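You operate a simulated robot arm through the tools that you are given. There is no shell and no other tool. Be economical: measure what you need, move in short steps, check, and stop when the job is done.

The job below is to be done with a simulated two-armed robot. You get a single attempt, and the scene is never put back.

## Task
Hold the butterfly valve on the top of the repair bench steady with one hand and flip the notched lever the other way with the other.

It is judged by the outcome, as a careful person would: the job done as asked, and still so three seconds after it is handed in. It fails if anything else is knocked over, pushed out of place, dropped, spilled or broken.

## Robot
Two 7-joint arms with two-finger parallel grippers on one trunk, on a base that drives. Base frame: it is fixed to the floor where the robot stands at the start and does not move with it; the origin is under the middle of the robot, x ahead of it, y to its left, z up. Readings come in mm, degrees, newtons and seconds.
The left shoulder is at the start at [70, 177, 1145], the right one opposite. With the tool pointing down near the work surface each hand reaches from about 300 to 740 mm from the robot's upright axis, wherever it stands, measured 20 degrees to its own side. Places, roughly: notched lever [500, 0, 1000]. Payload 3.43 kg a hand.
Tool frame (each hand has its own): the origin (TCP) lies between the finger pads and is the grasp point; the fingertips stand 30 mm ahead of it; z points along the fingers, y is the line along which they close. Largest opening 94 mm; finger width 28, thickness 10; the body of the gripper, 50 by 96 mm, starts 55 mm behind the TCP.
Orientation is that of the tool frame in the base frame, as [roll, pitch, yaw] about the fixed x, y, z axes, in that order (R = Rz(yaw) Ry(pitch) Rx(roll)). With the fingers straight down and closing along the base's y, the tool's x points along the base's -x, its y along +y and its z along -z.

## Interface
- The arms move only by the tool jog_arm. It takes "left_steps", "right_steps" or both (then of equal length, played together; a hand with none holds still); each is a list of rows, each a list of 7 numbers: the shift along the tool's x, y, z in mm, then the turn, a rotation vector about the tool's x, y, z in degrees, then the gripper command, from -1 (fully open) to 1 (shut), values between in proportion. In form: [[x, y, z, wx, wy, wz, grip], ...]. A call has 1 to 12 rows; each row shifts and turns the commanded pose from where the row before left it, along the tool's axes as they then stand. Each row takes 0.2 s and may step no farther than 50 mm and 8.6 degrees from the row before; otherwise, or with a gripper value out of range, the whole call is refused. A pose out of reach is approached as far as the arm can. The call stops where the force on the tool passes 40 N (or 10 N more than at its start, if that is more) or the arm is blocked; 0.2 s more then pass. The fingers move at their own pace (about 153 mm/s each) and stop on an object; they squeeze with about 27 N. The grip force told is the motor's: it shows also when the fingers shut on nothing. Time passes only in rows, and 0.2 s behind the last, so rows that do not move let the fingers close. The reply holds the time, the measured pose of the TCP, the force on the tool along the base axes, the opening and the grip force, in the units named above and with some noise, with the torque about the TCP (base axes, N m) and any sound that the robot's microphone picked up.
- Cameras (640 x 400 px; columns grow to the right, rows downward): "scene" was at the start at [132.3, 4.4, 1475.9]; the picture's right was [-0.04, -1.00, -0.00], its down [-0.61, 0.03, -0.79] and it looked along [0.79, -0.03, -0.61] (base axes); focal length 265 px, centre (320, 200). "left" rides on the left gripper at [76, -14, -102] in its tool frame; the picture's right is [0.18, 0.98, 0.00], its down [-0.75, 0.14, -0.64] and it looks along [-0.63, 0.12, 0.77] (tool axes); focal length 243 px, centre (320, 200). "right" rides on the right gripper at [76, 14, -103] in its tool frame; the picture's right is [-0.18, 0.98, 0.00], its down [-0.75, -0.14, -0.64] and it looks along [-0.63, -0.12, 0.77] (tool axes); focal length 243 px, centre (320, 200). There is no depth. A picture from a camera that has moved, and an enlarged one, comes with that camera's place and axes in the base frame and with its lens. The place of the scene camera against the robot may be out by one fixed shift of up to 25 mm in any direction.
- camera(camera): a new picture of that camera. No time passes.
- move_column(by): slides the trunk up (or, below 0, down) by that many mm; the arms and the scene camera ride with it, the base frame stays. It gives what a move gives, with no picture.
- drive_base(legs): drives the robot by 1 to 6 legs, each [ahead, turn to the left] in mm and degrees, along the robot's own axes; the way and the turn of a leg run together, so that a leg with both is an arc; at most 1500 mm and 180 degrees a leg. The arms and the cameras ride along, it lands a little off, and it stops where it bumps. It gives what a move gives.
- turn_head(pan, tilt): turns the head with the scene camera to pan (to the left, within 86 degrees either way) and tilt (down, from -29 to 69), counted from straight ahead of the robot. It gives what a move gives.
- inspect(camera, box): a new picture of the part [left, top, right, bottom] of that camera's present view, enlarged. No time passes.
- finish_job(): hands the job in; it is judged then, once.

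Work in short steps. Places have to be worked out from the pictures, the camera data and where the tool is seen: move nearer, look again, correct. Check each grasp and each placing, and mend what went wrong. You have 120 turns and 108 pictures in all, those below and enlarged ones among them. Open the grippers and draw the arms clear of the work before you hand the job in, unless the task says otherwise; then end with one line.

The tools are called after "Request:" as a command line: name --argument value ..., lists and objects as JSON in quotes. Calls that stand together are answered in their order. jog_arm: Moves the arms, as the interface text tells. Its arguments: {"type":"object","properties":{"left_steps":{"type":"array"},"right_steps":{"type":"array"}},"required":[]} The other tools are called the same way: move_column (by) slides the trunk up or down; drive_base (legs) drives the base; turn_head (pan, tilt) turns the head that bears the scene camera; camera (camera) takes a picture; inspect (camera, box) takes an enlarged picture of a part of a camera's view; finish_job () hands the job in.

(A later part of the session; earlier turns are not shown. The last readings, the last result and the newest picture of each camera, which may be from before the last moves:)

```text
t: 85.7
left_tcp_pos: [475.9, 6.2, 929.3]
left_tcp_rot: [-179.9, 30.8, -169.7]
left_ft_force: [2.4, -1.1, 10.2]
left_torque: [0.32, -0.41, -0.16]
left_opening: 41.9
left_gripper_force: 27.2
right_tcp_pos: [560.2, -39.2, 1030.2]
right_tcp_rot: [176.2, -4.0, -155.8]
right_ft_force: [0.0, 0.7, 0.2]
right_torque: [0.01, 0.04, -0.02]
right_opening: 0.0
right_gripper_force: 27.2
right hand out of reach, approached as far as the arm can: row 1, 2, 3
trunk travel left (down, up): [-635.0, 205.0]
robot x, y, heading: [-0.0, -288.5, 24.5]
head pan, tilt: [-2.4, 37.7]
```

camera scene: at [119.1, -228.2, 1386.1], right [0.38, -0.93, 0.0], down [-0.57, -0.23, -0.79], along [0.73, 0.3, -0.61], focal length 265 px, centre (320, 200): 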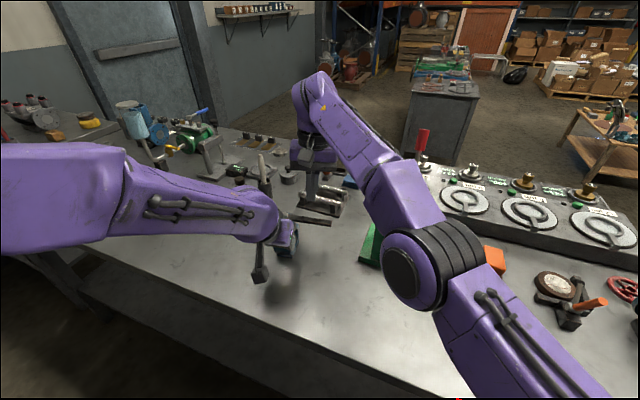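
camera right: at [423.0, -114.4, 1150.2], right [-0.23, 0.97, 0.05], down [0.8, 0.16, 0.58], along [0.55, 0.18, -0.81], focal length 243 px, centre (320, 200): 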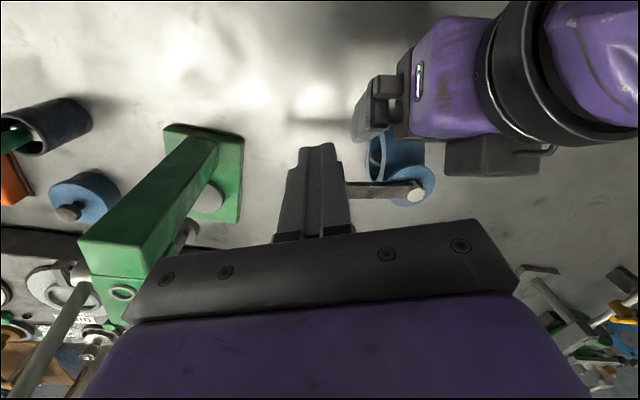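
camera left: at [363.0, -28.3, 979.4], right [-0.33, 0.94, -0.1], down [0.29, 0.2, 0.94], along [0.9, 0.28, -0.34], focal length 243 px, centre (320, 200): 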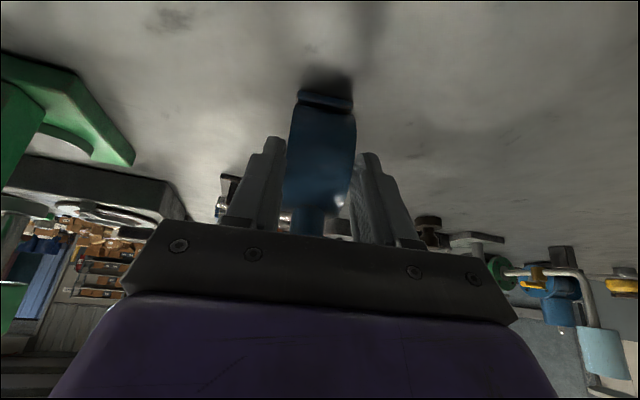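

Request:
jog_arm --right_steps '[[0, -25, 0, 0, 0, 0, 1], [0, -25, 0, 0, 0, 0, 1], [0, 0, 0, 4, 0, 0, 1], [0, 0, 0, 0, 4, 0, 1]]'

```text
t: 86.7
left_tcp_pos: [475.3, 7.0, 930.7]
left_tcp_rot: [-179.8, 30.8, -169.7]
left_ft_force: [2.4, -0.6, 10.5]
left_torque: [0.17, -0.3, -0.16]
left_opening: 41.8
left_gripper_force: 27.0
right_tcp_pos: [562.8, -63.1, 1032.6]
right_tcp_rot: [-179.7, -7.7, -155.8]
right_ft_force: [0.2, 0.6, 0.1]
right_torque: [0.02, 0.0, -0.01]
right_opening: 0.1
right_gripper_force: 27.4
right hand out of reach, approached as far as the arm can: row 1, 2, 3, 4
trunk travel left (down, up): [-635.0, 205.0]
robot x, y, heading: [-0.2, -288.6, 24.5]
head pan, tilt: [-2.4, 37.7]
```

Request:
jog_arm --right_steps '[[30, -10, 0, 0, -4, 0, 1], [40, -10, 0, 0, 0, 0, 1], [40, -10, 0, 0, 0, 0, 1], [0, 0, 0, 0, 0, 0, 1]]'

```text
t: 87.7
left_tcp_pos: [475.6, 6.6, 929.8]
left_tcp_rot: [-179.9, 30.8, -169.7]
left_ft_force: [2.5, -0.7, 12.4]
left_torque: [0.2, -0.27, -0.07]
left_opening: 41.8
left_gripper_force: 27.0
right_tcp_pos: [560.9, -55.0, 1049.0]
right_tcp_rot: [-179.8, -3.8, -155.7]
right_ft_force: [-0.2, -0.1, 0.3]
right_torque: [-0.02, 0.01, 0.0]
right_opening: 0.1
right_gripper_force: 26.9
right hand out of reach, approached as far as the arm can: row 1, 2, 3
trunk travel left (down, up): [-635.0, 205.0]
robot x, y, heading: [-3.0, -284.5, 24.6]
head pan, tilt: [-2.4, 37.7]
```

The arm is at its straight-elbow singularity, where pulling straight back does nothing. I rotate the wrist (leaning fingers left) while pulling right, so the elbow can bend.

Request:
jog_arm --right_steps '[[0, -20, -10, -8.3, 0, 0, 1], [0, -20, -10, -8.3, 0, 0, 1], [20, -20, -10, -8.3, 0, 0, 1], [20, -20, 0, 0, 0, 0, 1], [0, 0, 0, 0, 0, 0, 1]]'

```text
t: 88.9
left_tcp_pos: [476.6, 7.4, 929.5]
left_tcp_rot: [-180.0, 30.9, -169.9]
left_ft_force: [0.5, -1.6, 11.3]
left_torque: [0.23, -0.19, -0.11]
left_opening: 41.7
left_gripper_force: 26.8
right_tcp_pos: [605.9, -87.6, 1080.2]
right_tcp_rot: [160.9, -3.9, -155.7]
right_ft_force: [0.3, 0.4, -0.3]
right_torque: [0.01, 0.01, -0.01]
right_opening: 0.2
right_gripper_force: 26.8
right hand out of reach, approached as far as the arm can: row 1, 2, 3, 4
trunk travel left (down, up): [-635.0, 205.0]
robot x, y, heading: [0.3, -288.7, 24.6]
head pan, tilt: [-2.4, 37.7]
```

Request:
jog_arm --right_steps '[[30, 0, 0, 6, 0, 0, 1], [40, 0, 0, 6, 0, 0, 1], [40, 0, 0, 6, 0, 0, 1], [40, 0, 0, 0, 0, 0, 1], [0, 0, 0, 0, 0, 0, 1]]'

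```text
t: 90.1
left_tcp_pos: [474.5, 8.5, 927.5]
left_tcp_rot: [-179.9, 30.5, -169.6]
left_ft_force: [0.0, 0.1, 0.6]
left_torque: [-0.07, 0.28, -0.02]
left_opening: 41.8
left_gripper_force: 26.8
right_tcp_pos: [594.9, -140.6, 1146.8]
right_tcp_rot: [174.9, -4.0, -155.5]
right_ft_force: [-0.4, -0.6, 0.0]
right_torque: [-0.02, 0.0, -0.02]
right_opening: 0.0
right_gripper_force: 27.0
right hand out of reach, approached as far as the arm can: row 1, 2, 3, 4
trunk travel left (down, up): [-635.0, 205.0]
robot x, y, heading: [1.0, -287.8, 24.4]
head pan, tilt: [-2.4, 37.7]
```

Request:
jog_arm --right_steps '[[40, 0, 0, 0, 0, 0, 1], [40, 0, 0, 0, 0, 0, 1], [40, 0, 0, 0, 0, 0, 1], [0, 0, 0, 0, 0, 0, 1]]'

Request:
camera --camera "scene"

Request:
camera --camera "left"

```text
t: 91.1
left_tcp_pos: [475.7, 9.3, 928.7]
left_tcp_rot: [-179.8, 30.5, -169.7]
left_ft_force: [0.1, -0.6, -4.9]
left_torque: [-0.05, 0.29, -0.02]
left_opening: 41.6
left_gripper_force: 27.2
right_tcp_pos: [485.6, -188.9, 1152.7]
right_tcp_rot: [174.9, -4.1, -155.7]
right_ft_force: [-0.6, -0.3, 0.6]
right_torque: [-0.03, -0.02, -0.01]
right_opening: 0.2
right_gripper_force: 27.0
right hand out of reach, approached as far as the arm can: row 1
trunk travel left (down, up): [-635.0, 205.0]
robot x, y, heading: [0.1, -291.1, 24.8]
head pan, tilt: [-2.4, 37.7]
```

```text
48 pictures are left
camera scene: at [120.1, -226.3, 1385.7], right [0.38, -0.93, 0.0], down [-0.57, -0.23, -0.79], along [0.73, 0.3, -0.61], focal length 265 px, centre (320, 200)
```

scene: 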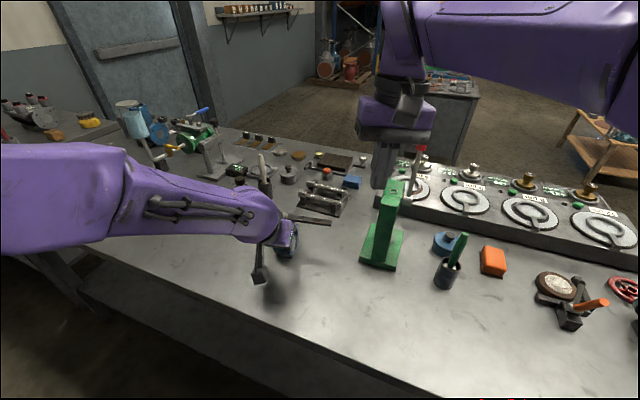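

```text
47 pictures are left
camera left: at [363.2, -27.1, 977.9], right [-0.33, 0.94, -0.1], down [0.29, 0.2, 0.94], along [0.9, 0.28, -0.34], focal length 243 px, centre (320, 200)
```

left: 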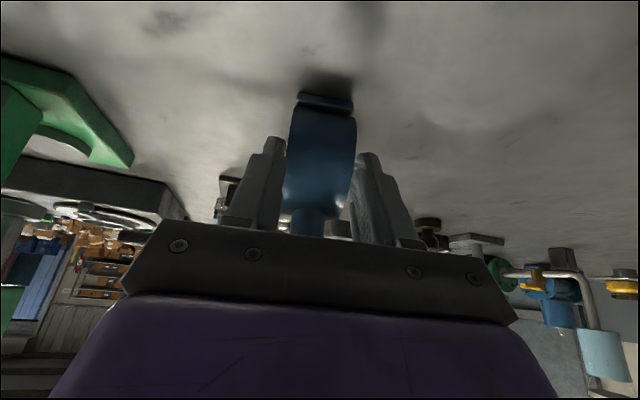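

Unfolded, and everything is still in place. I return the right hand above the lever's robot side, keeping well inside its reach.

Request:
jog_arm --right_steps '[[-10, 21, 28, 0, 0, 0, 1], [-10, 21, 28, 0, 0, 0, 1], [-10, 21, 28, 0, 0, 0, 1], [-10, 21, 28, 0, 0, 0, 1], [0, 0, 25, 0, 0, 0, 1], [0, 0, 15, 0, 0, 0, 1], [0, 0, 0, 0, 0, 0, 1]]'

Request:
camera --camera "right"

Request:
camera --camera "scene"

```text
t: 92.7
left_tcp_pos: [476.4, 9.1, 929.0]
left_tcp_rot: [-179.8, 30.6, -169.7]
left_ft_force: [-0.1, -0.5, -5.9]
left_torque: [0.01, 0.26, 0.0]
left_opening: 41.6
left_gripper_force: 27.4
right_tcp_pos: [490.5, -90.9, 1022.0]
right_tcp_rot: [175.2, -4.4, -155.5]
right_ft_force: [-0.2, -0.2, -0.1]
right_torque: [0.01, 0.02, 0.02]
right_opening: 0.1
right_gripper_force: 26.7
right hand out of reach, approached as far as the arm can: row 5, 6
trunk travel left (down, up): [-635.0, 205.0]
robot x, y, heading: [0.9, -290.3, 24.6]
head pan, tilt: [-2.4, 37.7]
```

```text
46 pictures are left
camera right: at [428.0, -117.2, 1130.2], right [-0.24, 0.97, 0.07], down [0.81, 0.16, 0.57], along [0.54, 0.19, -0.82], focal length 243 px, centre (320, 200)
```

right: 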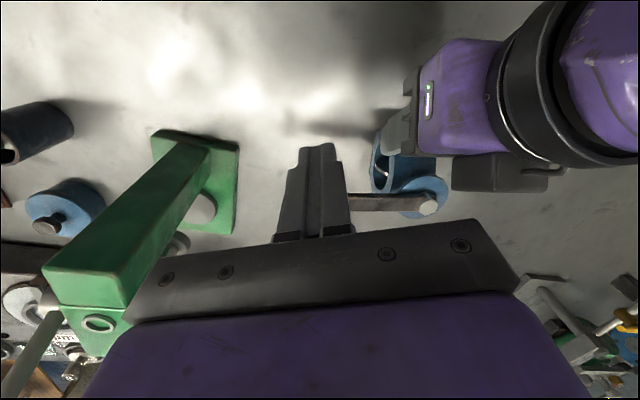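

```text
45 pictures are left
camera scene: at [120.7, -226.7, 1385.8], right [0.38, -0.93, 0.0], down [-0.57, -0.23, -0.79], along [0.73, 0.3, -0.61], focal length 265 px, centre (320, 200)
```

scene: 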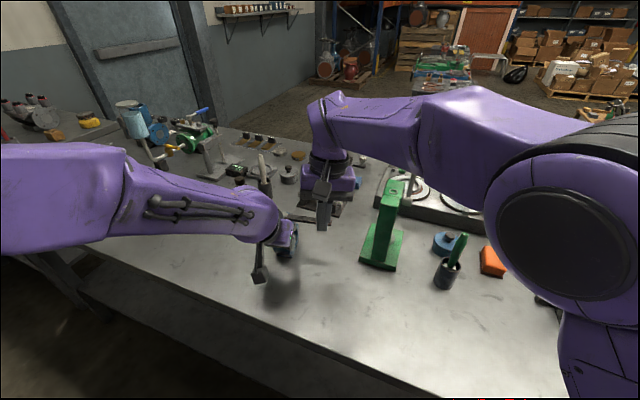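

Straight-down the right arm cannot get low enough here, but the left does so with its 30° forward tilt. I give the right hand the mirrored forward tilt.

Request:
jog_arm --right_steps '[[0, 0, -10, 0, 0, 0, 1], [0, 0, 0, 0, -8.4, 0, 1], [0, 0, 0, 0, -8.4, 0, 1], [0, 0, 0, 0, -8.4, 0, 1], [0, 0, 0, 0, -8.4, 0, 1], [0, 0, 0, 0, 0, 0, 1]]'

```text
t: 94.1
left_tcp_pos: [476.9, 8.1, 927.1]
left_tcp_rot: [-179.7, 30.6, -169.7]
left_ft_force: [-0.2, 0.0, -6.3]
left_torque: [-0.03, 0.29, 0.02]
left_opening: 41.6
left_gripper_force: 26.5
right_tcp_pos: [628.3, -130.1, 1155.9]
right_tcp_rot: [174.9, 28.3, -157.4]
right_ft_force: [-0.9, 0.0, 1.0]
right_torque: [-0.01, -0.01, -0.02]
right_opening: 0.0
right_gripper_force: 27.3
right hand out of reach, approached as far as the arm can: row 2, 3, 4, 5
trunk travel left (down, up): [-635.0, 205.0]
robot x, y, heading: [-2.0, -286.8, 24.6]
head pan, tilt: [-2.4, 37.7]
```

The tilt threw the right arm far out (still high and clear). I pull it back to a comfortable place and check.

Request:
jog_arm --right_steps '[[31, -7, -16.6, 0, 0, 0, 1], [31, -7, -16.6, 0, 0, 0, 1], [31, -7, -16.6, 0, 0, 0, 1], [31, -7, -16.6, 0, 0, 0, 1], [31, -7, -16.6, 0, 0, 0, 1], [0, 0, 0, 0, 0, 0, 1]]'

Request:
camera --camera "scene"

```text
t: 95.5
left_tcp_pos: [477.7, 8.3, 929.0]
left_tcp_rot: [-179.8, 30.7, -169.6]
left_ft_force: [-0.3, 0.1, -6.1]
left_torque: [-0.04, 0.29, -0.02]
left_opening: 41.9
left_gripper_force: 27.1
right_tcp_pos: [588.1, -190.9, 1174.9]
right_tcp_rot: [174.3, 29.2, -158.7]
right_ft_force: [0.6, -0.2, 0.6]
right_torque: [-0.01, 0.01, -0.01]
right_opening: 0.0
right_gripper_force: 27.2
right hand out of reach, approached as far as the arm can: row 1, 2, 3, 4, 5
trunk travel left (down, up): [-635.0, 205.0]
robot x, y, heading: [-4.1, -293.5, 24.6]
head pan, tilt: [-2.4, 37.7]
```

```text
44 pictures are left
camera scene: at [121.3, -226.8, 1385.7], right [0.38, -0.93, 0.0], down [-0.57, -0.23, -0.79], along [0.73, 0.3, -0.61], focal length 265 px, centre (320, 200)
```

scene: 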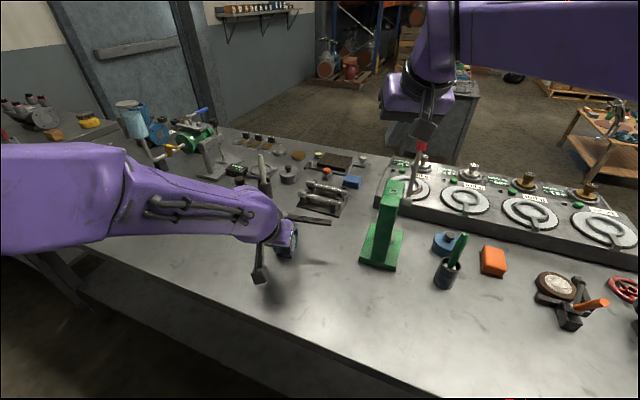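

Request:
jog_arm --right_steps '[[41, 11, 18, 0, 0, 0, 1], [41, 11, 18, 0, 0, 0, 1], [0, 0, 0, 0, 0, 0, 1]]'

```text
t: 96.3
left_tcp_pos: [476.9, 7.7, 928.1]
left_tcp_rot: [-179.7, 30.7, -169.7]
left_ft_force: [0.2, 0.0, -6.4]
left_torque: [-0.04, 0.33, 0.04]
left_opening: 42.0
left_gripper_force: 27.0
right_tcp_pos: [591.7, -203.1, 1156.5]
right_tcp_rot: [174.5, 28.8, -157.9]
right_ft_force: [-0.3, 0.3, -0.5]
right_torque: [-0.01, 0.03, 0.0]
right_opening: 0.2
right_gripper_force: 26.9
right hand out of reach, approached as far as the arm can: row 1, 2
trunk travel left (down, up): [-635.0, 205.0]
robot x, y, heading: [-4.6, -291.3, 24.8]
head pan, tilt: [-2.4, 37.7]
```

I undo the tilt, retreat to a comfortable spot on my right, and will tilt there at lower height instead.

Request:
jog_arm --right_steps '[[0, 0, 0, 0, 8.4, 0, 1], [10, 0, 0, 0, 8.4, 0, 1], [20, 0, 0, 0, 8.4, 0, 1], [30, 0, 0, 0, 8, 0, 1], [40, 0, 0, 0, 0, 0, 1], [40, 0, 0, 0, 0, 0, 1], [30, 0, 0, 0, 0, 0, 1], [0, 0, 0, 0, 0, 0, 1]]'

```text
t: 98.1
left_tcp_pos: [477.5, 7.2, 929.1]
left_tcp_rot: [-179.8, 30.8, -169.7]
left_ft_force: [-0.2, -0.7, -7.1]
left_torque: [-0.04, 0.28, 0.01]
left_opening: 41.9
left_gripper_force: 27.0
right_tcp_pos: [463.1, -262.8, 1159.5]
right_tcp_rot: [175.0, -3.7, -155.6]
right_ft_force: [0.3, -0.8, 0.6]
right_torque: [0.01, -0.01, -0.06]
right_opening: 0.0
right_gripper_force: 26.7
right hand out of reach, approached as far as the arm can: row 7
trunk travel left (down, up): [-635.0, 205.0]
robot x, y, heading: [-2.4, -286.3, 24.6]
head pan, tilt: [-2.4, 37.7]
```

Request:
jog_arm --right_steps '[[0, 0, 40, 0, 0, 0, 1], [0, 0, 40, 0, 0, 0, 1], [0, 0, 40, 0, 0, 0, 1], [0, 0, 20, 0, 0, 0, 1], [0, 0, 0, 0, 0, 0, 1]]'

```text
t: 99.3
left_tcp_pos: [477.0, 7.6, 928.6]
left_tcp_rot: [-179.9, 30.7, -169.7]
left_ft_force: [0.2, 0.2, -7.1]
left_torque: [-0.04, 0.31, 0.02]
left_opening: 41.7
left_gripper_force: 27.1
right_tcp_pos: [469.6, -248.3, 1024.2]
right_tcp_rot: [174.9, -3.7, -155.7]
right_ft_force: [-0.1, -0.2, 0.0]
right_torque: [-0.01, 0.0, -0.03]
right_opening: 0.2
right_gripper_force: 26.7
right hand out of reach, approached as far as the arm can: row 1, 2
trunk travel left (down, up): [-635.0, 205.0]
robot x, y, heading: [-5.1, -287.7, 24.6]
head pan, tilt: [-2.4, 37.7]
```

Request:
jog_arm --right_steps '[[0, 0, 0, 0, -8, 0, 1], [0, 0, 0, 0, -8, 0, 1], [0, 0, 0, 0, 0, 0, 1]]'

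```text
t: 100.1
left_tcp_pos: [476.3, 8.3, 928.2]
left_tcp_rot: [-179.8, 30.6, -169.7]
left_ft_force: [0.1, -0.9, -6.2]
left_torque: [0.01, 0.28, -0.02]
left_opening: 41.9
left_gripper_force: 26.9
right_tcp_pos: [528.9, -246.8, 1026.8]
right_tcp_rot: [174.9, 11.7, -156.5]
right_ft_force: [0.2, -0.4, 0.1]
right_torque: [-0.02, 0.01, -0.04]
right_opening: 0.1
right_gripper_force: 27.5
right hand out of reach, approached as far as the arm can: row 1, 2
trunk travel left (down, up): [-635.0, 205.0]
robot x, y, heading: [3.1, -287.3, 24.6]
head pan, tilt: [-2.4, 37.7]
```

Request:
camera --camera "scene"

```text
43 pictures are left
camera scene: at [120.5, -226.4, 1385.8], right [0.38, -0.93, 0.0], down [-0.57, -0.23, -0.79], along [0.73, 0.3, -0.61], focal length 265 px, centre (320, 200)
```

scene: 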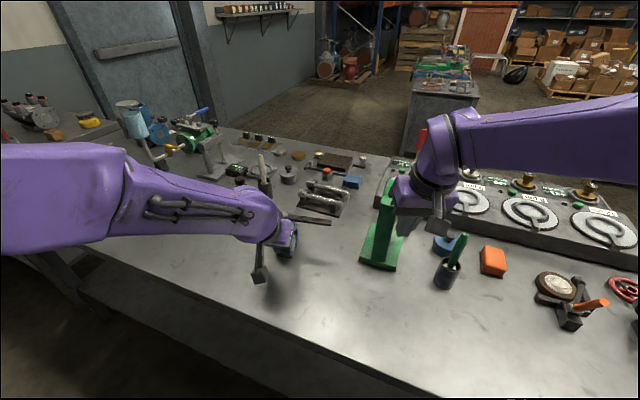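

The right arm's posture mirrors the left's now. I move it inward at this height, then tilt further there.

Request:
jog_arm --right_steps '[[-10, 34, 2, 0, 0, 0, 1], [-12, 34, 2, 0, 0, 0, 1], [-12, 34, 2, 0, 0, 0, 1], [0, 0, 0, 0, 0, 0, 1]]'

```text
t: 100.6
left_tcp_pos: [476.6, 5.7, 928.2]
left_tcp_rot: [-179.9, 30.5, -169.8]
left_ft_force: [0.1, 0.0, -6.2]
left_torque: [-0.06, 0.32, -0.04]
left_opening: 41.7
left_gripper_force: 26.3
right_tcp_pos: [537.2, -230.1, 1042.2]
right_tcp_rot: [175.3, 10.9, -157.5]
right_ft_force: [-5.1, -12.1, 4.3]
right_torque: [-0.35, 0.04, -0.21]
right_opening: 0.0
right_gripper_force: 27.0
right hand out of reach, approached as far as the arm can: row 1, 2
trunk travel left (down, up): [-635.0, 205.0]
robot x, y, heading: [2.8, -288.4, 24.3]
head pan, tilt: [-2.4, 37.7]
stopped in row 2 (right hand): the force on the tool passed its limit (the readings are from after the stop); the commanded pose is now the measured one
```

Touched the press again; back off to the right and up immediately, then look.

Request:
jog_arm --right_steps '[[5, -15, 0, 0, 0, 0, 1], [10, -15, -30, 0, 0, 0, 1], [10, 0, -40, 0, 0, 0, 1], [0, 0, -40, 0, 0, 0, 1]]'

Request:
camera --camera "scene"

Request:
camera --camera "right"

```text
t: 101.6
left_tcp_pos: [477.2, 6.8, 929.0]
left_tcp_rot: [-180.0, 30.7, -169.7]
left_ft_force: [-0.7, 0.3, -4.7]
left_torque: [-0.04, 0.23, -0.01]
left_opening: 41.8
left_gripper_force: 26.7
right_tcp_pos: [553.5, -273.9, 1103.2]
right_tcp_rot: [175.1, 10.8, -157.3]
right_ft_force: [-0.6, 0.4, 0.1]
right_torque: [0.01, 0.0, 0.01]
right_opening: 0.2
right_gripper_force: 26.7
right hand out of reach, approached as far as the arm can: row 2, 3, 4
trunk travel left (down, up): [-635.0, 205.0]
robot x, y, heading: [-3.4, -291.1, 24.5]
head pan, tilt: [-2.4, 37.7]
```

```text
42 pictures are left
camera scene: at [121.3, -228.5, 1385.7], right [0.37, -0.93, 0.0], down [-0.57, -0.23, -0.79], along [0.73, 0.3, -0.61], focal length 265 px, centre (320, 200)
```

scene: 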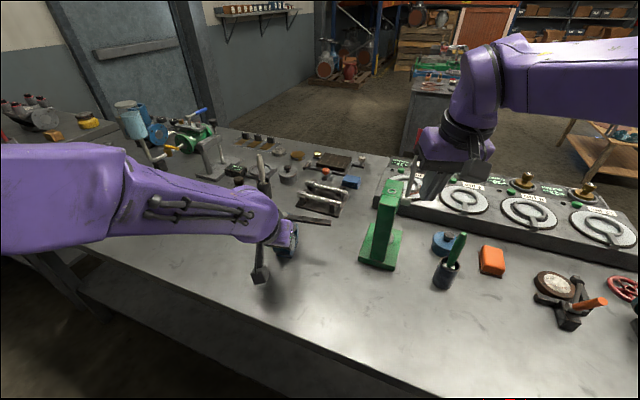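

```text
41 pictures are left
camera right: at [465.0, -307.4, 1190.0], right [-0.23, 0.97, 0.12], down [0.65, 0.06, 0.76], along [0.73, 0.25, -0.64], focal length 243 px, centre (320, 200)
```

right: 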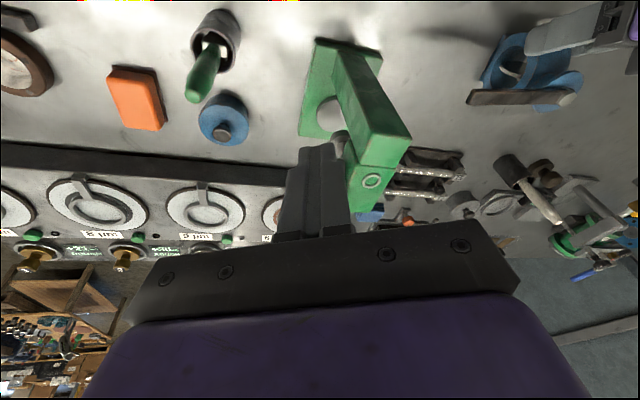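

The press has not moved. A better stance: heading about 40°, further right; then the right hand's push path is straight ahead on its own side, and the left points inward. I release the valve, lift, and drive there.

Request:
jog_arm --left_steps '[[0, 0, 0, 0, 0, 0, -0.3], [0, 0, 0, 0, 0, 0, -1], [0, 0, -20, 0, 0, 0, -1], [0, 0, -35, 0, 0, 0, -1], [0, 0, -35, 0, 0, 0, -1], [-20, 0, -35, 0, 0, 0, -1], [-20, 0, -35, 0, 0, 0, -1]]'

Request:
move_column --by 110

Request:
drive_base --legs '[[-200, 0], [0, -85.3], [170, 0], [0, 100.7]]'

Request:
camera --camera "scene"

```text
t: 103.2
left_tcp_pos: [429.0, -0.9, 1087.2]
left_tcp_rot: [-179.8, 30.6, -169.7]
left_ft_force: [-0.4, 0.0, -0.4]
left_torque: [0.0, 0.01, 0.02]
left_opening: 94.0
left_gripper_force: 0.1
right_tcp_pos: [551.6, -273.7, 1103.3]
right_tcp_rot: [175.4, 10.9, -157.4]
right_ft_force: [0.2, -0.8, -1.1]
right_torque: [-0.02, 0.01, -0.01]
right_opening: 0.1
right_gripper_force: 27.4
trunk travel left (down, up): [-635.0, 205.0]
robot x, y, heading: [-2.4, -287.3, 24.4]
head pan, tilt: [-2.4, 37.7]
```

```text
t: 104.6
left_tcp_pos: [430.3, -1.8, 1195.3]
left_tcp_rot: [-179.9, 30.8, -169.8]
left_ft_force: [0.2, 0.8, -0.2]
left_torque: [-0.01, 0.0, 0.0]
left_opening: 94.0
left_gripper_force: 0.0
right_tcp_pos: [553.4, -273.6, 1212.1]
right_tcp_rot: [175.2, 10.8, -157.3]
right_ft_force: [-0.5, -0.7, -0.6]
right_torque: [0.01, 0.02, -0.01]
right_opening: 0.1
right_gripper_force: 27.5
trunk travel left (down, up): [-745.0, 95.0]
robot x, y, heading: [-1.9, -286.0, 24.3]
head pan, tilt: [-2.4, 37.7]
```

```text
t: 115.3
left_tcp_pos: [224.1, -118.5, 1196.2]
left_tcp_rot: [180.0, 30.7, -152.5]
left_ft_force: [0.4, 0.1, -0.9]
left_torque: [0.04, -0.02, -0.01]
left_opening: 94.0
left_gripper_force: 0.2
right_tcp_pos: [423.3, -342.9, 1212.5]
right_tcp_rot: [175.3, 11.0, -140.0]
right_ft_force: [-0.7, -0.3, -0.3]
right_torque: [0.0, 0.0, -0.01]
right_opening: 0.0
right_gripper_force: 27.3
trunk travel left (down, up): [-745.0, 95.0]
robot x, y, heading: [-99.2, -524.9, 41.7]
head pan, tilt: [-2.4, 37.7]
```

```text
40 pictures are left
camera scene: at [-1.3, -425.3, 1495.9], right [0.63, -0.77, 0.0], down [-0.47, -0.39, -0.79], along [0.61, 0.5, -0.61], focal length 265 px, centre (320, 200)
```

scene: 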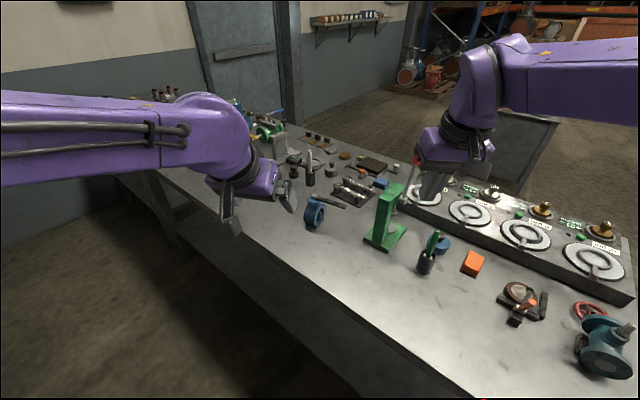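

Nothing moved on the bench. I untilt and retract the right hand, then drive forward.

Request:
jog_arm --right_steps '[[20, 0, 0, 0, 6, 0, 1], [30, 0, 0, 0, 6, 0, 1], [40, 0, 0, 0, 0, 0, 1], [40, 0, 0, 0, 0, 0, 1], [0, 0, 0, 0, 0, 0, 1]]'

Request:
drive_base --legs '[[190, -1]]'

```text
t: 116.5
left_tcp_pos: [224.3, -119.0, 1196.5]
left_tcp_rot: [-179.9, 30.8, -152.4]
left_ft_force: [0.2, 1.3, -0.5]
left_torque: [-0.01, 0.01, 0.0]
left_opening: 93.9
left_gripper_force: 0.1
right_tcp_pos: [384.0, -379.7, 1215.9]
right_tcp_rot: [175.3, -1.3, -138.9]
right_ft_force: [0.1, -0.2, -0.6]
right_torque: [0.02, 0.0, 0.0]
right_opening: 0.0
right_gripper_force: 26.9
right hand out of reach, approached as far as the arm can: row 3, 4
trunk travel left (down, up): [-745.0, 95.0]
robot x, y, heading: [-105.6, -519.4, 41.8]
head pan, tilt: [-2.4, 37.7]
```

```text
t: 118.0
left_tcp_pos: [372.9, -3.2, 1196.4]
left_tcp_rot: [-180.0, 30.8, -153.7]
left_ft_force: [-0.3, 0.2, 0.8]
left_torque: [0.0, -0.03, 0.0]
left_opening: 94.1
left_gripper_force: 0.0
right_tcp_pos: [526.7, -267.9, 1216.5]
right_tcp_rot: [175.4, -1.2, -140.1]
right_ft_force: [-0.2, -0.9, 0.2]
right_torque: [0.02, -0.01, 0.01]
right_opening: 0.0
right_gripper_force: 26.5
trunk travel left (down, up): [-745.0, 95.0]
robot x, y, heading: [40.5, -394.6, 40.4]
head pan, tilt: [-2.4, 37.7]
```

Standpoint reached without bumping. Now both hands: left re-orients and goes above the valve, right comes in above the lever's outer side, high.

Request:
jog_arm --left_steps '[[0, 0, 0, 4.05, 0, 6.85, -1], [0, 0, 0, 4.05, 0, 6.85, -1], [-6, -3.7, 40, 0, 0, 0, -1], [-6, -3.7, 40, 0, 0, 0, -1], [-6, -3.7, 40, 0, 0, 0, -1], [0, 0, 0, 0, 0, 0, -1]]' --right_steps '[[0, 0, 0, 4.6, 0, 0, 1], [-23, 40, 0, 0, 0, 0, 1], [-23, 40, 0, 0, 0, 0, 1], [-20, 36, 0, 0, 0, 0, 1], [0, 0, 0, 0, 0, 0, 1], [0, 0, 0, 0, 0, 0, 1]]'

```text
t: 119.4
left_tcp_pos: [453.7, 1.0, 1105.2]
left_tcp_rot: [-180.0, 30.8, -169.7]
left_ft_force: [0.4, -0.4, 0.2]
left_torque: [-0.01, 0.0, 0.02]
left_opening: 94.1
left_gripper_force: 0.1
right_tcp_pos: [505.4, -135.3, 1214.3]
right_tcp_rot: [179.8, -1.3, -140.1]
right_ft_force: [-0.2, -0.5, -0.3]
right_torque: [0.01, 0.01, 0.03]
right_opening: 0.0
right_gripper_force: 27.1
trunk travel left (down, up): [-745.0, 95.0]
robot x, y, heading: [39.3, -393.4, 40.6]
head pan, tilt: [-2.4, 37.7]
```

Both respond well here. I lower the right hand 120 mm (still 1094) to see that it can get low.

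Request:
jog_arm --right_steps '[[0, 0, 40, 0, 0, 0, 1], [0, 0, 40, 0, 0, 0, 1], [0, 0, 40, 0, 0, 0, 1], [0, 0, 0, 0, 0, 0, 1]]'

```text
t: 120.4
left_tcp_pos: [454.3, 1.8, 1106.3]
left_tcp_rot: [-179.9, 30.8, -169.7]
left_ft_force: [-1.0, 0.1, 0.5]
left_torque: [0.01, -0.03, 0.02]
left_opening: 93.7
left_gripper_force: 0.0
right_tcp_pos: [505.1, -137.5, 1092.1]
right_tcp_rot: [180.0, -1.4, -139.8]
right_ft_force: [-0.9, -0.2, 0.6]
right_torque: [0.02, -0.03, 0.03]
right_opening: 0.0
right_gripper_force: 27.4
trunk travel left (down, up): [-745.0, 95.0]
robot x, y, heading: [41.6, -396.1, 40.6]
head pan, tilt: [-2.4, 37.7]
```

Works. For margin at the far end of the push I move the base 40 mm closer (hands are well above the parts).

Request:
drive_base --legs '[[40, 0]]'

```text
t: 121.3
left_tcp_pos: [479.2, 22.9, 1111.3]
left_tcp_rot: [179.8, 31.2, -169.7]
left_ft_force: [-1.1, -1.2, -0.4]
left_torque: [0.04, 0.0, -0.01]
left_opening: 94.0
left_gripper_force: 0.0
right_tcp_pos: [528.9, -115.1, 1097.5]
right_tcp_rot: [179.9, -0.8, -139.9]
right_ft_force: [0.3, -0.3, 1.0]
right_torque: [0.05, -0.03, -0.03]
right_opening: 0.0
right_gripper_force: 26.9
trunk travel left (down, up): [-745.0, 95.0]
robot x, y, heading: [69.0, -370.2, 40.4]
head pan, tilt: [-2.4, 37.7]
```

The base may be touching the bench (slight tilt in the readings); I back off 12 mm.

Request:
drive_base --legs '[[-12, 0]]'

Request:
camera --camera "scene"

```text
t: 122.0
left_tcp_pos: [478.5, 23.3, 1104.2]
left_tcp_rot: [-179.7, 30.6, -169.7]
left_ft_force: [0.0, 0.1, -0.4]
left_torque: [-0.02, 0.01, -0.01]
left_opening: 93.8
left_gripper_force: 0.0
right_tcp_pos: [528.9, -115.4, 1090.9]
right_tcp_rot: [179.9, -1.6, -139.8]
right_ft_force: [0.0, 0.1, -1.0]
right_torque: [-0.05, 0.03, 0.0]
right_opening: 0.0
right_gripper_force: 26.9
trunk travel left (down, up): [-745.0, 95.0]
robot x, y, heading: [59.5, -379.2, 40.3]
head pan, tilt: [-2.4, 37.7]
```

```text
39 pictures are left
camera scene: at [167.8, -282.0, 1495.3], right [0.62, -0.79, 0.0], down [-0.48, -0.38, -0.79], along [0.62, 0.49, -0.61], focal length 265 px, centre (320, 200)
```

scene: 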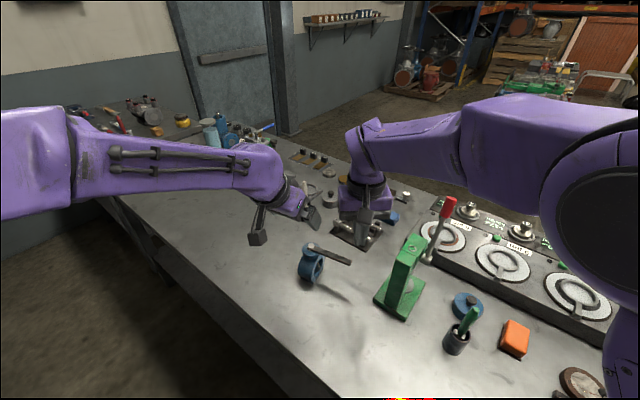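

The valve and lever look as before. I set both hands over their starting points and lower the trunk 110 mm.

Request:
jog_arm --left_steps '[[27.5, -17.6, -15.8, 0, 0, 0, -1], [0, 0, 0, 0, 0, 0, -1]]' --right_steps '[[26.7, 5, 0, 0, 0, 0, 1], [0, 0, 0, 0, 0, 0, 1]]'

Request:
move_column --by -110

Request:
camera --camera "left"

Request:
camera --camera "right"

```text
t: 122.6
left_tcp_pos: [449.8, -1.7, 1104.0]
left_tcp_rot: [-179.8, 30.7, -169.6]
left_ft_force: [0.3, -0.3, -0.4]
left_torque: [-0.03, -0.02, -0.03]
left_opening: 94.0
left_gripper_force: 0.0
right_tcp_pos: [517.3, -129.0, 1100.2]
right_tcp_rot: [180.0, -1.8, -139.6]
right_ft_force: [0.3, 0.8, -0.6]
right_torque: [-0.02, 0.03, 0.02]
right_opening: 0.1
right_gripper_force: 27.2
right hand out of reach, approached as far as the arm can: row 1
trunk travel left (down, up): [-745.0, 95.0]
robot x, y, heading: [61.0, -380.1, 40.5]
head pan, tilt: [-2.4, 37.7]
```

```text
t: 124.0
left_tcp_pos: [448.9, -3.9, 995.3]
left_tcp_rot: [-179.9, 30.8, -169.8]
left_ft_force: [-0.6, -0.1, 0.2]
left_torque: [-0.02, 0.01, 0.0]
left_opening: 94.1
left_gripper_force: 0.1
right_tcp_pos: [514.8, -132.1, 990.3]
right_tcp_rot: [-179.9, -1.6, -139.5]
right_ft_force: [-0.3, 0.6, -0.3]
right_torque: [0.0, -0.02, 0.02]
right_opening: 0.0
right_gripper_force: 27.1
trunk travel left (down, up): [-635.0, 205.0]
robot x, y, heading: [62.5, -382.5, 40.3]
head pan, tilt: [-2.4, 37.7]
```

```text
38 pictures are left
camera left: at [335.0, -38.6, 1044.2], right [-0.33, 0.94, -0.1], down [0.29, 0.2, 0.94], along [0.9, 0.28, -0.34], focal length 243 px, centre (320, 200)
```

left: 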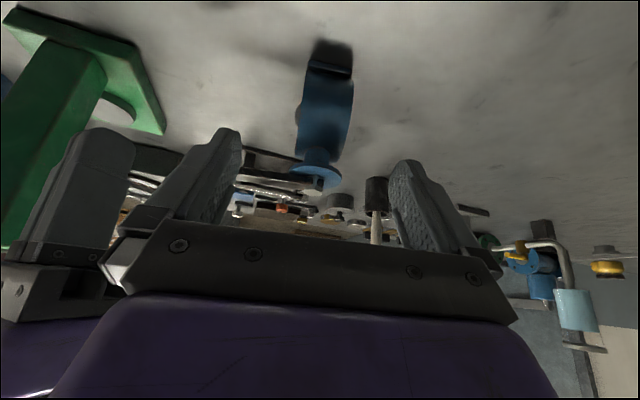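

```text
37 pictures are left
camera right: at [449.7, -169.5, 1096.3], right [-0.5, 0.87, 0.0], down [0.68, 0.39, 0.62], along [0.54, 0.3, -0.78], focal length 243 px, centre (320, 200)
```

right: 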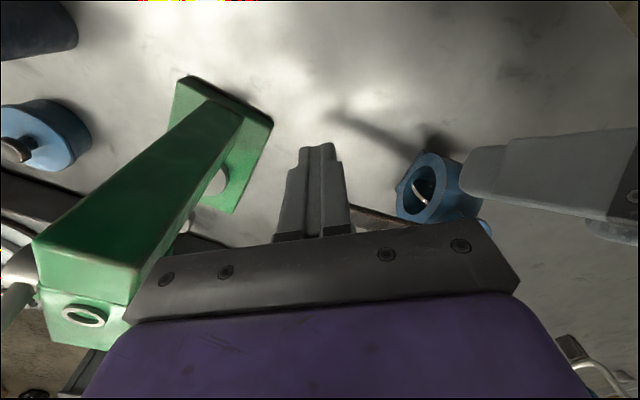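

Request:
jog_arm --left_steps '[[2.8, 1.8, 18.4, 0, 0, 0, -1], [2.8, 1.8, 18.4, 0, 0, 0, -1], [2.8, 1.8, 18.4, 0, 0, 0, -1], [0, 0, 0, 0, 0, 0, -1]]'

Request:
camera --camera "left"

```text
t: 125.0
left_tcp_pos: [469.2, 5.5, 942.8]
left_tcp_rot: [-180.0, 30.8, -169.7]
left_ft_force: [-0.4, 0.3, 0.0]
left_torque: [-0.03, 0.0, 0.02]
left_opening: 94.1
left_gripper_force: 0.0
right_tcp_pos: [514.0, -130.8, 991.5]
right_tcp_rot: [-180.0, -1.5, -139.6]
right_ft_force: [0.4, -0.2, 0.4]
right_torque: [-0.01, 0.0, 0.01]
right_opening: 0.1
right_gripper_force: 26.7
trunk travel left (down, up): [-635.0, 205.0]
robot x, y, heading: [64.1, -379.5, 40.4]
head pan, tilt: [-2.4, 37.7]
```

```text
36 pictures are left
camera left: at [356.1, -30.0, 992.9], right [-0.33, 0.94, -0.1], down [0.29, 0.2, 0.94], along [0.9, 0.28, -0.34], focal length 243 px, centre (320, 200)
```

left: 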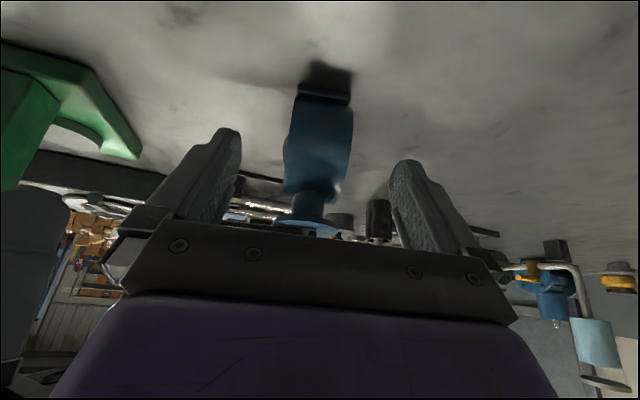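

Well centred. Advance 17 mm and grip.

Request:
jog_arm --left_steps '[[0, 1, 8, 0, 0, 0, -1], [0, 0.5, 8.5, 0, 0, 0, -1], [0, 0, 0, 0, 0, 0, -0.3], [0, 0, 0, 0, 0, 0, 0], [0, 0, 0, 0, 0, 0, 0.4], [0, 0, 0, 0, 0, 0, 1], [0, 0, 0, 0, 0, 0, 1]]'

Request:
inspect --camera "right" --box '[240, 100, 560, 260]'

```text
t: 126.7
left_tcp_pos: [477.2, 8.6, 929.8]
left_tcp_rot: [-179.8, 30.8, -169.6]
left_ft_force: [0.8, -0.3, -0.8]
left_torque: [0.06, -0.12, -0.13]
left_opening: 42.0
left_gripper_force: 27.2
right_tcp_pos: [514.2, -130.6, 992.0]
right_tcp_rot: [-180.0, -1.6, -139.6]
right_ft_force: [-0.9, 0.9, -0.2]
right_torque: [0.02, 0.03, 0.02]
right_opening: 0.1
right_gripper_force: 26.8
trunk travel left (down, up): [-635.0, 205.0]
robot x, y, heading: [62.6, -379.1, 40.5]
head pan, tilt: [-2.4, 37.7]
```

```text
2.00 times, centred on (400, 180) of right
camera zoom: at [450.0, -169.5, 1096.1], right [-0.5, 0.87, 0.0], down [0.68, 0.39, 0.62], along [0.54, 0.3, -0.78], focal length 485 px, centre (160, 240)
```

zoom: 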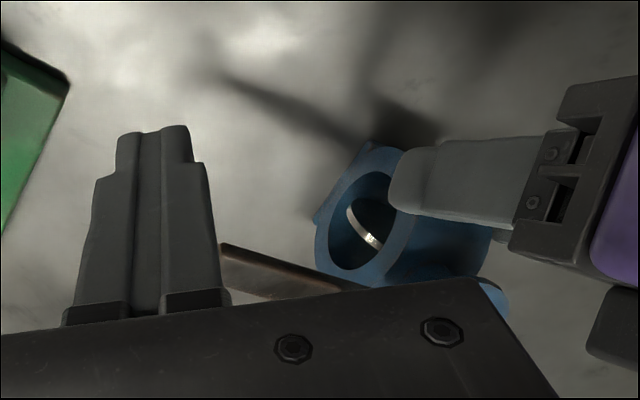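

Firm grip. Lower the right hand to lever height beside the tip, then slide it behind the lever on the robot side.

Request:
jog_arm --right_steps '[[0, 0, 11, 0, 0, 0, 1], [0, 0, 11, 0, 0, 0, 1], [-5, 9, 0, 0, 0, 0, 1], [-5, 9, 0, 0, 0, 0, 1], [-5, 8.7, 0, 0, 0, 0, 1], [0, 0, 0, 0, 0, 0, 1]]'

Request:
camera --camera "right"

Request:
inspect --camera "scene" --box '[220, 160, 460, 310]'

```text
t: 128.1
left_tcp_pos: [475.7, 8.8, 929.0]
left_tcp_rot: [-179.9, 30.8, -169.7]
left_ft_force: [0.5, -2.0, 0.1]
left_torque: [0.04, -0.07, -0.15]
left_opening: 42.2
left_gripper_force: 27.2
right_tcp_pos: [521.4, -101.0, 979.8]
right_tcp_rot: [180.0, -2.0, -139.3]
right_ft_force: [-0.1, 0.8, -0.2]
right_torque: [0.0, -0.03, -0.01]
right_opening: 0.0
right_gripper_force: 26.9
right hand out of reach, approached as far as the arm can: row 1, 2, 4
trunk travel left (down, up): [-635.0, 205.0]
robot x, y, heading: [60.0, -380.1, 40.2]
head pan, tilt: [-2.4, 37.7]
```

```text
34 pictures are left
camera right: at [457.8, -139.1, 1084.2], right [-0.5, 0.87, -0.01], down [0.68, 0.4, 0.62], along [0.54, 0.3, -0.79], focal length 243 px, centre (320, 200)
```

right: 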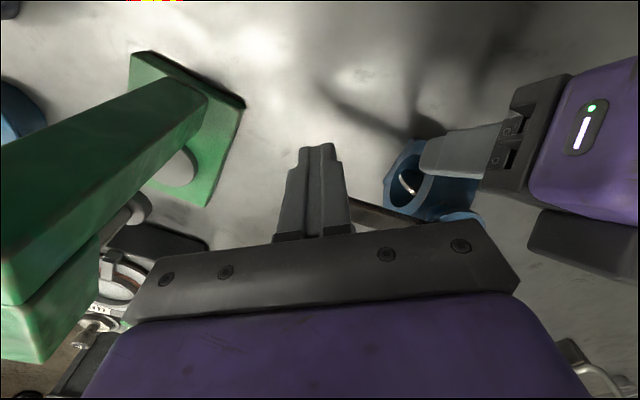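

```text
2.67 times, centred on (340, 235) of scene
camera zoom: at [164.0, -285.9, 1385.9], right [0.62, -0.79, 0.0], down [-0.48, -0.38, -0.79], along [0.62, 0.49, -0.61], focal length 707 px, centre (267, 107)
```

zoom: 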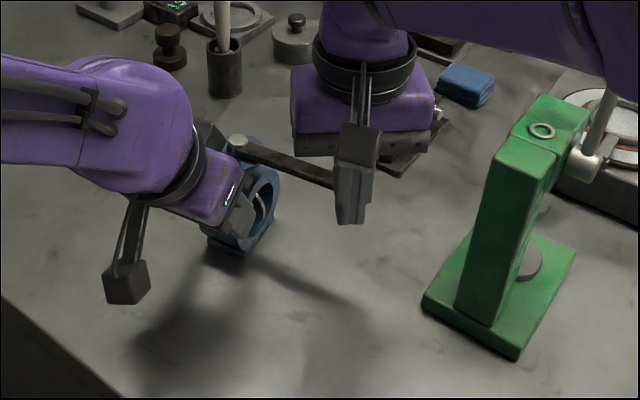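

The finger is at the very tip of the lever. I slide slightly inward and lower, then push gently to feel which way it goes.

Request:
jog_arm --right_steps '[[-1, 5.5, 4, 0, 0, 0, 1], [-2, 5.5, 4, 0, 0, 0, 1], [0, 0, 0, 0, 0, 0, 1]]'

```text
t: 128.8
left_tcp_pos: [477.3, 8.9, 928.7]
left_tcp_rot: [-180.0, 30.8, -169.5]
left_ft_force: [0.6, 2.6, 0.7]
left_torque: [0.18, 0.16, 0.3]
left_opening: 41.8
left_gripper_force: 26.8
right_tcp_pos: [522.2, -90.9, 978.0]
right_tcp_rot: [-180.0, -2.0, -139.3]
right_ft_force: [-2.4, -0.5, -0.8]
right_torque: [-0.03, 0.02, -0.02]
right_opening: 0.0
right_gripper_force: 26.4
right hand out of reach, approached as far as the arm can: row 1, 2
trunk travel left (down, up): [-635.0, 205.0]
robot x, y, heading: [62.3, -376.2, 40.6]
head pan, tilt: [-2.4, 37.7]
```

Light contact with the lever (2.4 N). Now push about 28 mm along the arc away from me.

Request:
jog_arm --right_steps '[[-9.2, -2.6, 2, 0, 0, 0, 1], [-9.2, -2.6, 2, 0, 0, 0, 1], [-9.2, -2.6, 2, 0, 0, 0, 1], [0, 0, 0, 0, 0, 0, 1]]'

Request:
inspect --camera "scene" --box '[220, 160, 460, 310]'

```text
t: 129.8
left_tcp_pos: [475.6, 9.9, 928.4]
left_tcp_rot: [-180.0, 30.7, -169.7]
left_ft_force: [-0.8, 0.7, 1.6]
left_torque: [0.3, -0.02, 0.09]
left_opening: 41.9
left_gripper_force: 26.9
right_tcp_pos: [550.4, -79.4, 968.7]
right_tcp_rot: [180.0, -1.7, -139.5]
right_ft_force: [-0.4, -0.1, -0.2]
right_torque: [0.0, -0.02, -0.02]
right_opening: 0.1
right_gripper_force: 27.3
trunk travel left (down, up): [-635.0, 205.0]
robot x, y, heading: [61.4, -383.2, 40.4]
head pan, tilt: [-2.4, 37.7]
```

```text
2.67 times, centred on (340, 235) of scene
camera zoom: at [163.6, -285.2, 1385.9], right [0.62, -0.79, 0.0], down [-0.48, -0.38, -0.79], along [0.62, 0.49, -0.61], focal length 707 px, centre (267, 107)
```

zoom: 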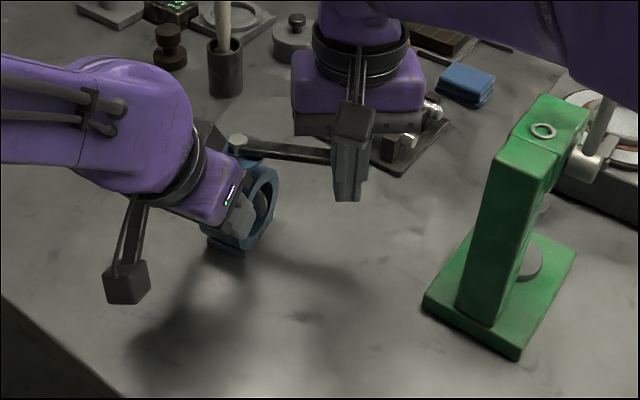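

The lever is turning away freely with the valve steady. Continue along the arc.

Request:
jog_arm --right_steps '[[-9.7, -0.4, 0.5, 0, 0, 0, 1], [-9.7, -0.4, 0.5, 0, 0, 0, 1], [-9.7, -0.4, 0.5, 0, 0, 0, 1], [-10, 6.5, 0, 0, 0, 0, 1], [-10, 6.5, 0, 0, 0, 0, 1], [0, 0, 0, 0, 0, 0, 1]]'

Request:
inspect --camera "scene" --box '[220, 160, 460, 310]'

```text
t: 131.2
left_tcp_pos: [475.6, 9.4, 928.4]
left_tcp_rot: [-179.9, 30.7, -169.6]
left_ft_force: [-0.5, 0.4, 0.0]
left_torque: [0.09, -0.06, 0.09]
left_opening: 41.9
left_gripper_force: 26.9
right_tcp_pos: [579.1, -40.1, 966.4]
right_tcp_rot: [-180.0, -1.5, -139.6]
right_ft_force: [1.2, 0.6, -0.1]
right_torque: [0.0, 0.0, -0.02]
right_opening: 0.0
right_gripper_force: 26.4
trunk travel left (down, up): [-635.0, 205.0]
robot x, y, heading: [64.1, -383.8, 40.6]
head pan, tilt: [-2.4, 37.7]
```

```text
2.67 times, centred on (340, 235) of scene
camera zoom: at [163.6, -285.4, 1385.9], right [0.62, -0.79, 0.0], down [-0.48, -0.38, -0.79], along [0.62, 0.49, -0.61], focal length 707 px, centre (267, 107)
```

zoom: 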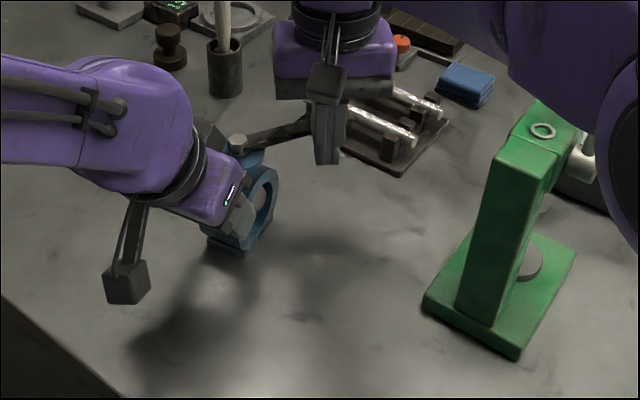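

Request:
jog_arm --right_steps '[[-5, 7, 0, 0, 0, 0, 1], [-5, 7, 0, 0, 0, 0, 1], [-5, 7, 0, 0, 0, 0, 1], [0, 0, 0, 0, 0, 0, 1]]'

Request:
inspect --camera "scene" --box '[220, 160, 460, 310]'

```text
t: 132.2
left_tcp_pos: [476.8, 8.3, 929.8]
left_tcp_rot: [-179.9, 30.8, -169.7]
left_ft_force: [-0.4, 1.2, 1.2]
left_torque: [0.27, 0.04, 0.1]
left_opening: 41.7
left_gripper_force: 26.8
right_tcp_pos: [575.6, -13.2, 967.1]
right_tcp_rot: [180.0, -1.6, -139.6]
right_ft_force: [-0.5, -0.1, -0.5]
right_torque: [0.01, -0.04, -0.03]
right_opening: 0.1
right_gripper_force: 26.4
trunk travel left (down, up): [-635.0, 205.0]
robot x, y, heading: [60.8, -375.7, 40.6]
head pan, tilt: [-2.4, 37.7]
```

```text
2.67 times, centred on (340, 235) of scene
camera zoom: at [163.7, -285.3, 1385.9], right [0.62, -0.79, 0.0], down [-0.48, -0.38, -0.79], along [0.62, 0.49, -0.61], focal length 707 px, centre (267, 107)
```

zoom: 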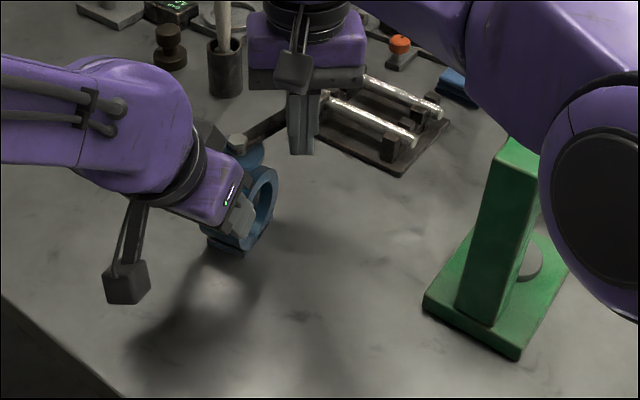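

Request:
jog_arm --right_steps '[[-4, 6.5, 0, 0, 0, 0, 1], [-4, 6.5, 0, 0, 0, 0, 1], [-4, 6.5, 0, 0, 0, 0, 1], [0, 0, 0, 0, 0, 0, 1]]'

Request:
inspect --camera "scene" --box '[220, 160, 460, 310]'

Request:
camera --camera "right"

```text
t: 133.2
left_tcp_pos: [475.6, 9.2, 928.4]
left_tcp_rot: [-179.9, 30.8, -169.6]
left_ft_force: [-2.5, 8.0, -1.1]
left_torque: [-0.18, -0.16, 0.91]
left_opening: 42.2
left_gripper_force: 26.6
right_tcp_pos: [573.0, 9.1, 965.6]
right_tcp_rot: [-179.9, -1.6, -139.7]
right_ft_force: [4.4, -10.4, 3.0]
right_torque: [-0.01, -0.04, -0.1]
right_opening: 0.1
right_gripper_force: 26.5
trunk travel left (down, up): [-635.0, 205.0]
robot x, y, heading: [61.1, -378.5, 40.3]
head pan, tilt: [-2.4, 37.7]
```

```text
2.67 times, centred on (340, 235) of scene
camera zoom: at [163.7, -285.8, 1385.9], right [0.62, -0.79, 0.0], down [-0.48, -0.38, -0.79], along [0.62, 0.49, -0.61], focal length 707 px, centre (267, 107)
```

zoom: 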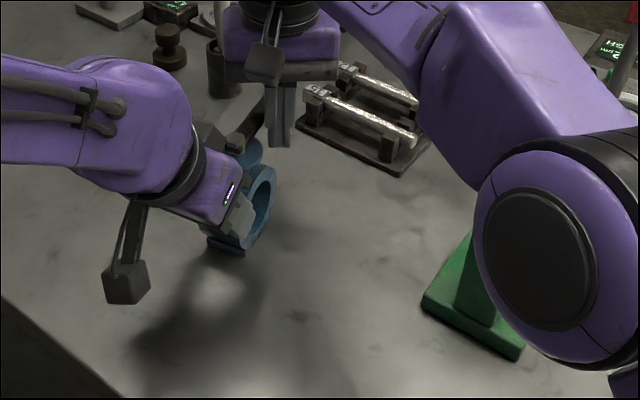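

```text
28 pictures are left
camera right: at [508.7, -29.4, 1070.2], right [-0.49, 0.87, -0.01], down [0.68, 0.39, 0.62], along [0.54, 0.3, -0.78], focal length 243 px, centre (320, 200)
```

right: 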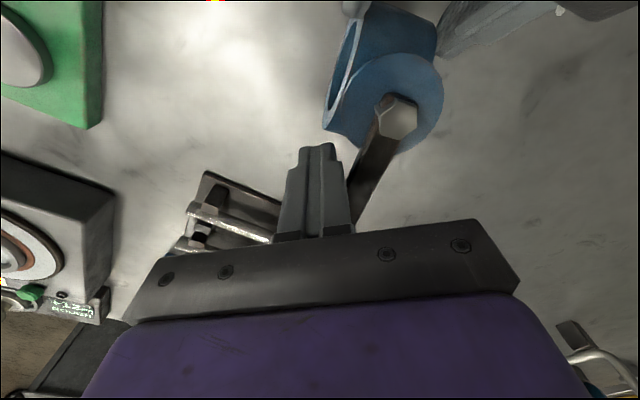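

Resistance of about 11 N: a stop or a notch. I push a few mm more to tell.

Request:
jog_arm --right_steps '[[-1.5, 3, 0, 0, 0, 0, 1], [-1.5, 3, 0, 0, 0, 0, 1], [-1.5, 3, 0, 0, 0, 0, 1], [0, 0, 0, 0, 0, 0, 1]]'

Request:
camera --camera "right"

```text
t: 134.2
left_tcp_pos: [475.7, 10.2, 928.9]
left_tcp_rot: [180.0, 30.7, -169.6]
left_ft_force: [-13.1, 12.8, 2.7]
left_torque: [0.17, -0.02, 1.18]
left_opening: 43.6
left_gripper_force: 27.0
right_tcp_pos: [568.3, 18.1, 967.4]
right_tcp_rot: [-180.0, -1.6, -139.8]
right_ft_force: [18.0, -8.6, 6.2]
right_torque: [0.03, -0.23, -0.27]
right_opening: 0.3
right_gripper_force: 27.2
trunk travel left (down, up): [-635.0, 205.0]
robot x, y, heading: [59.5, -378.9, 40.4]
head pan, tilt: [-2.4, 37.7]
```

```text
27 pictures are left
camera right: at [504.2, -20.9, 1071.1], right [-0.5, 0.87, -0.01], down [0.68, 0.39, 0.62], along [0.54, 0.3, -0.78], focal length 243 px, centre (320, 200)
```

right: 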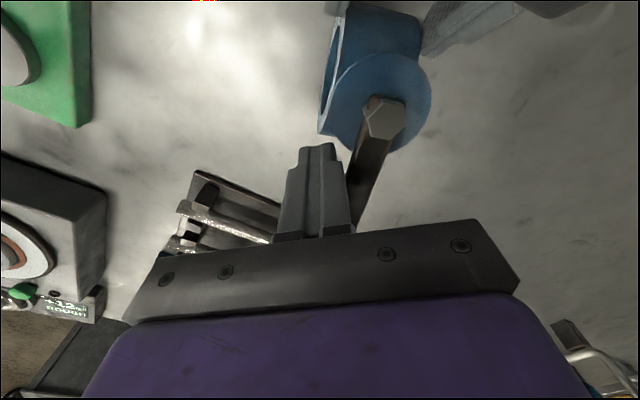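

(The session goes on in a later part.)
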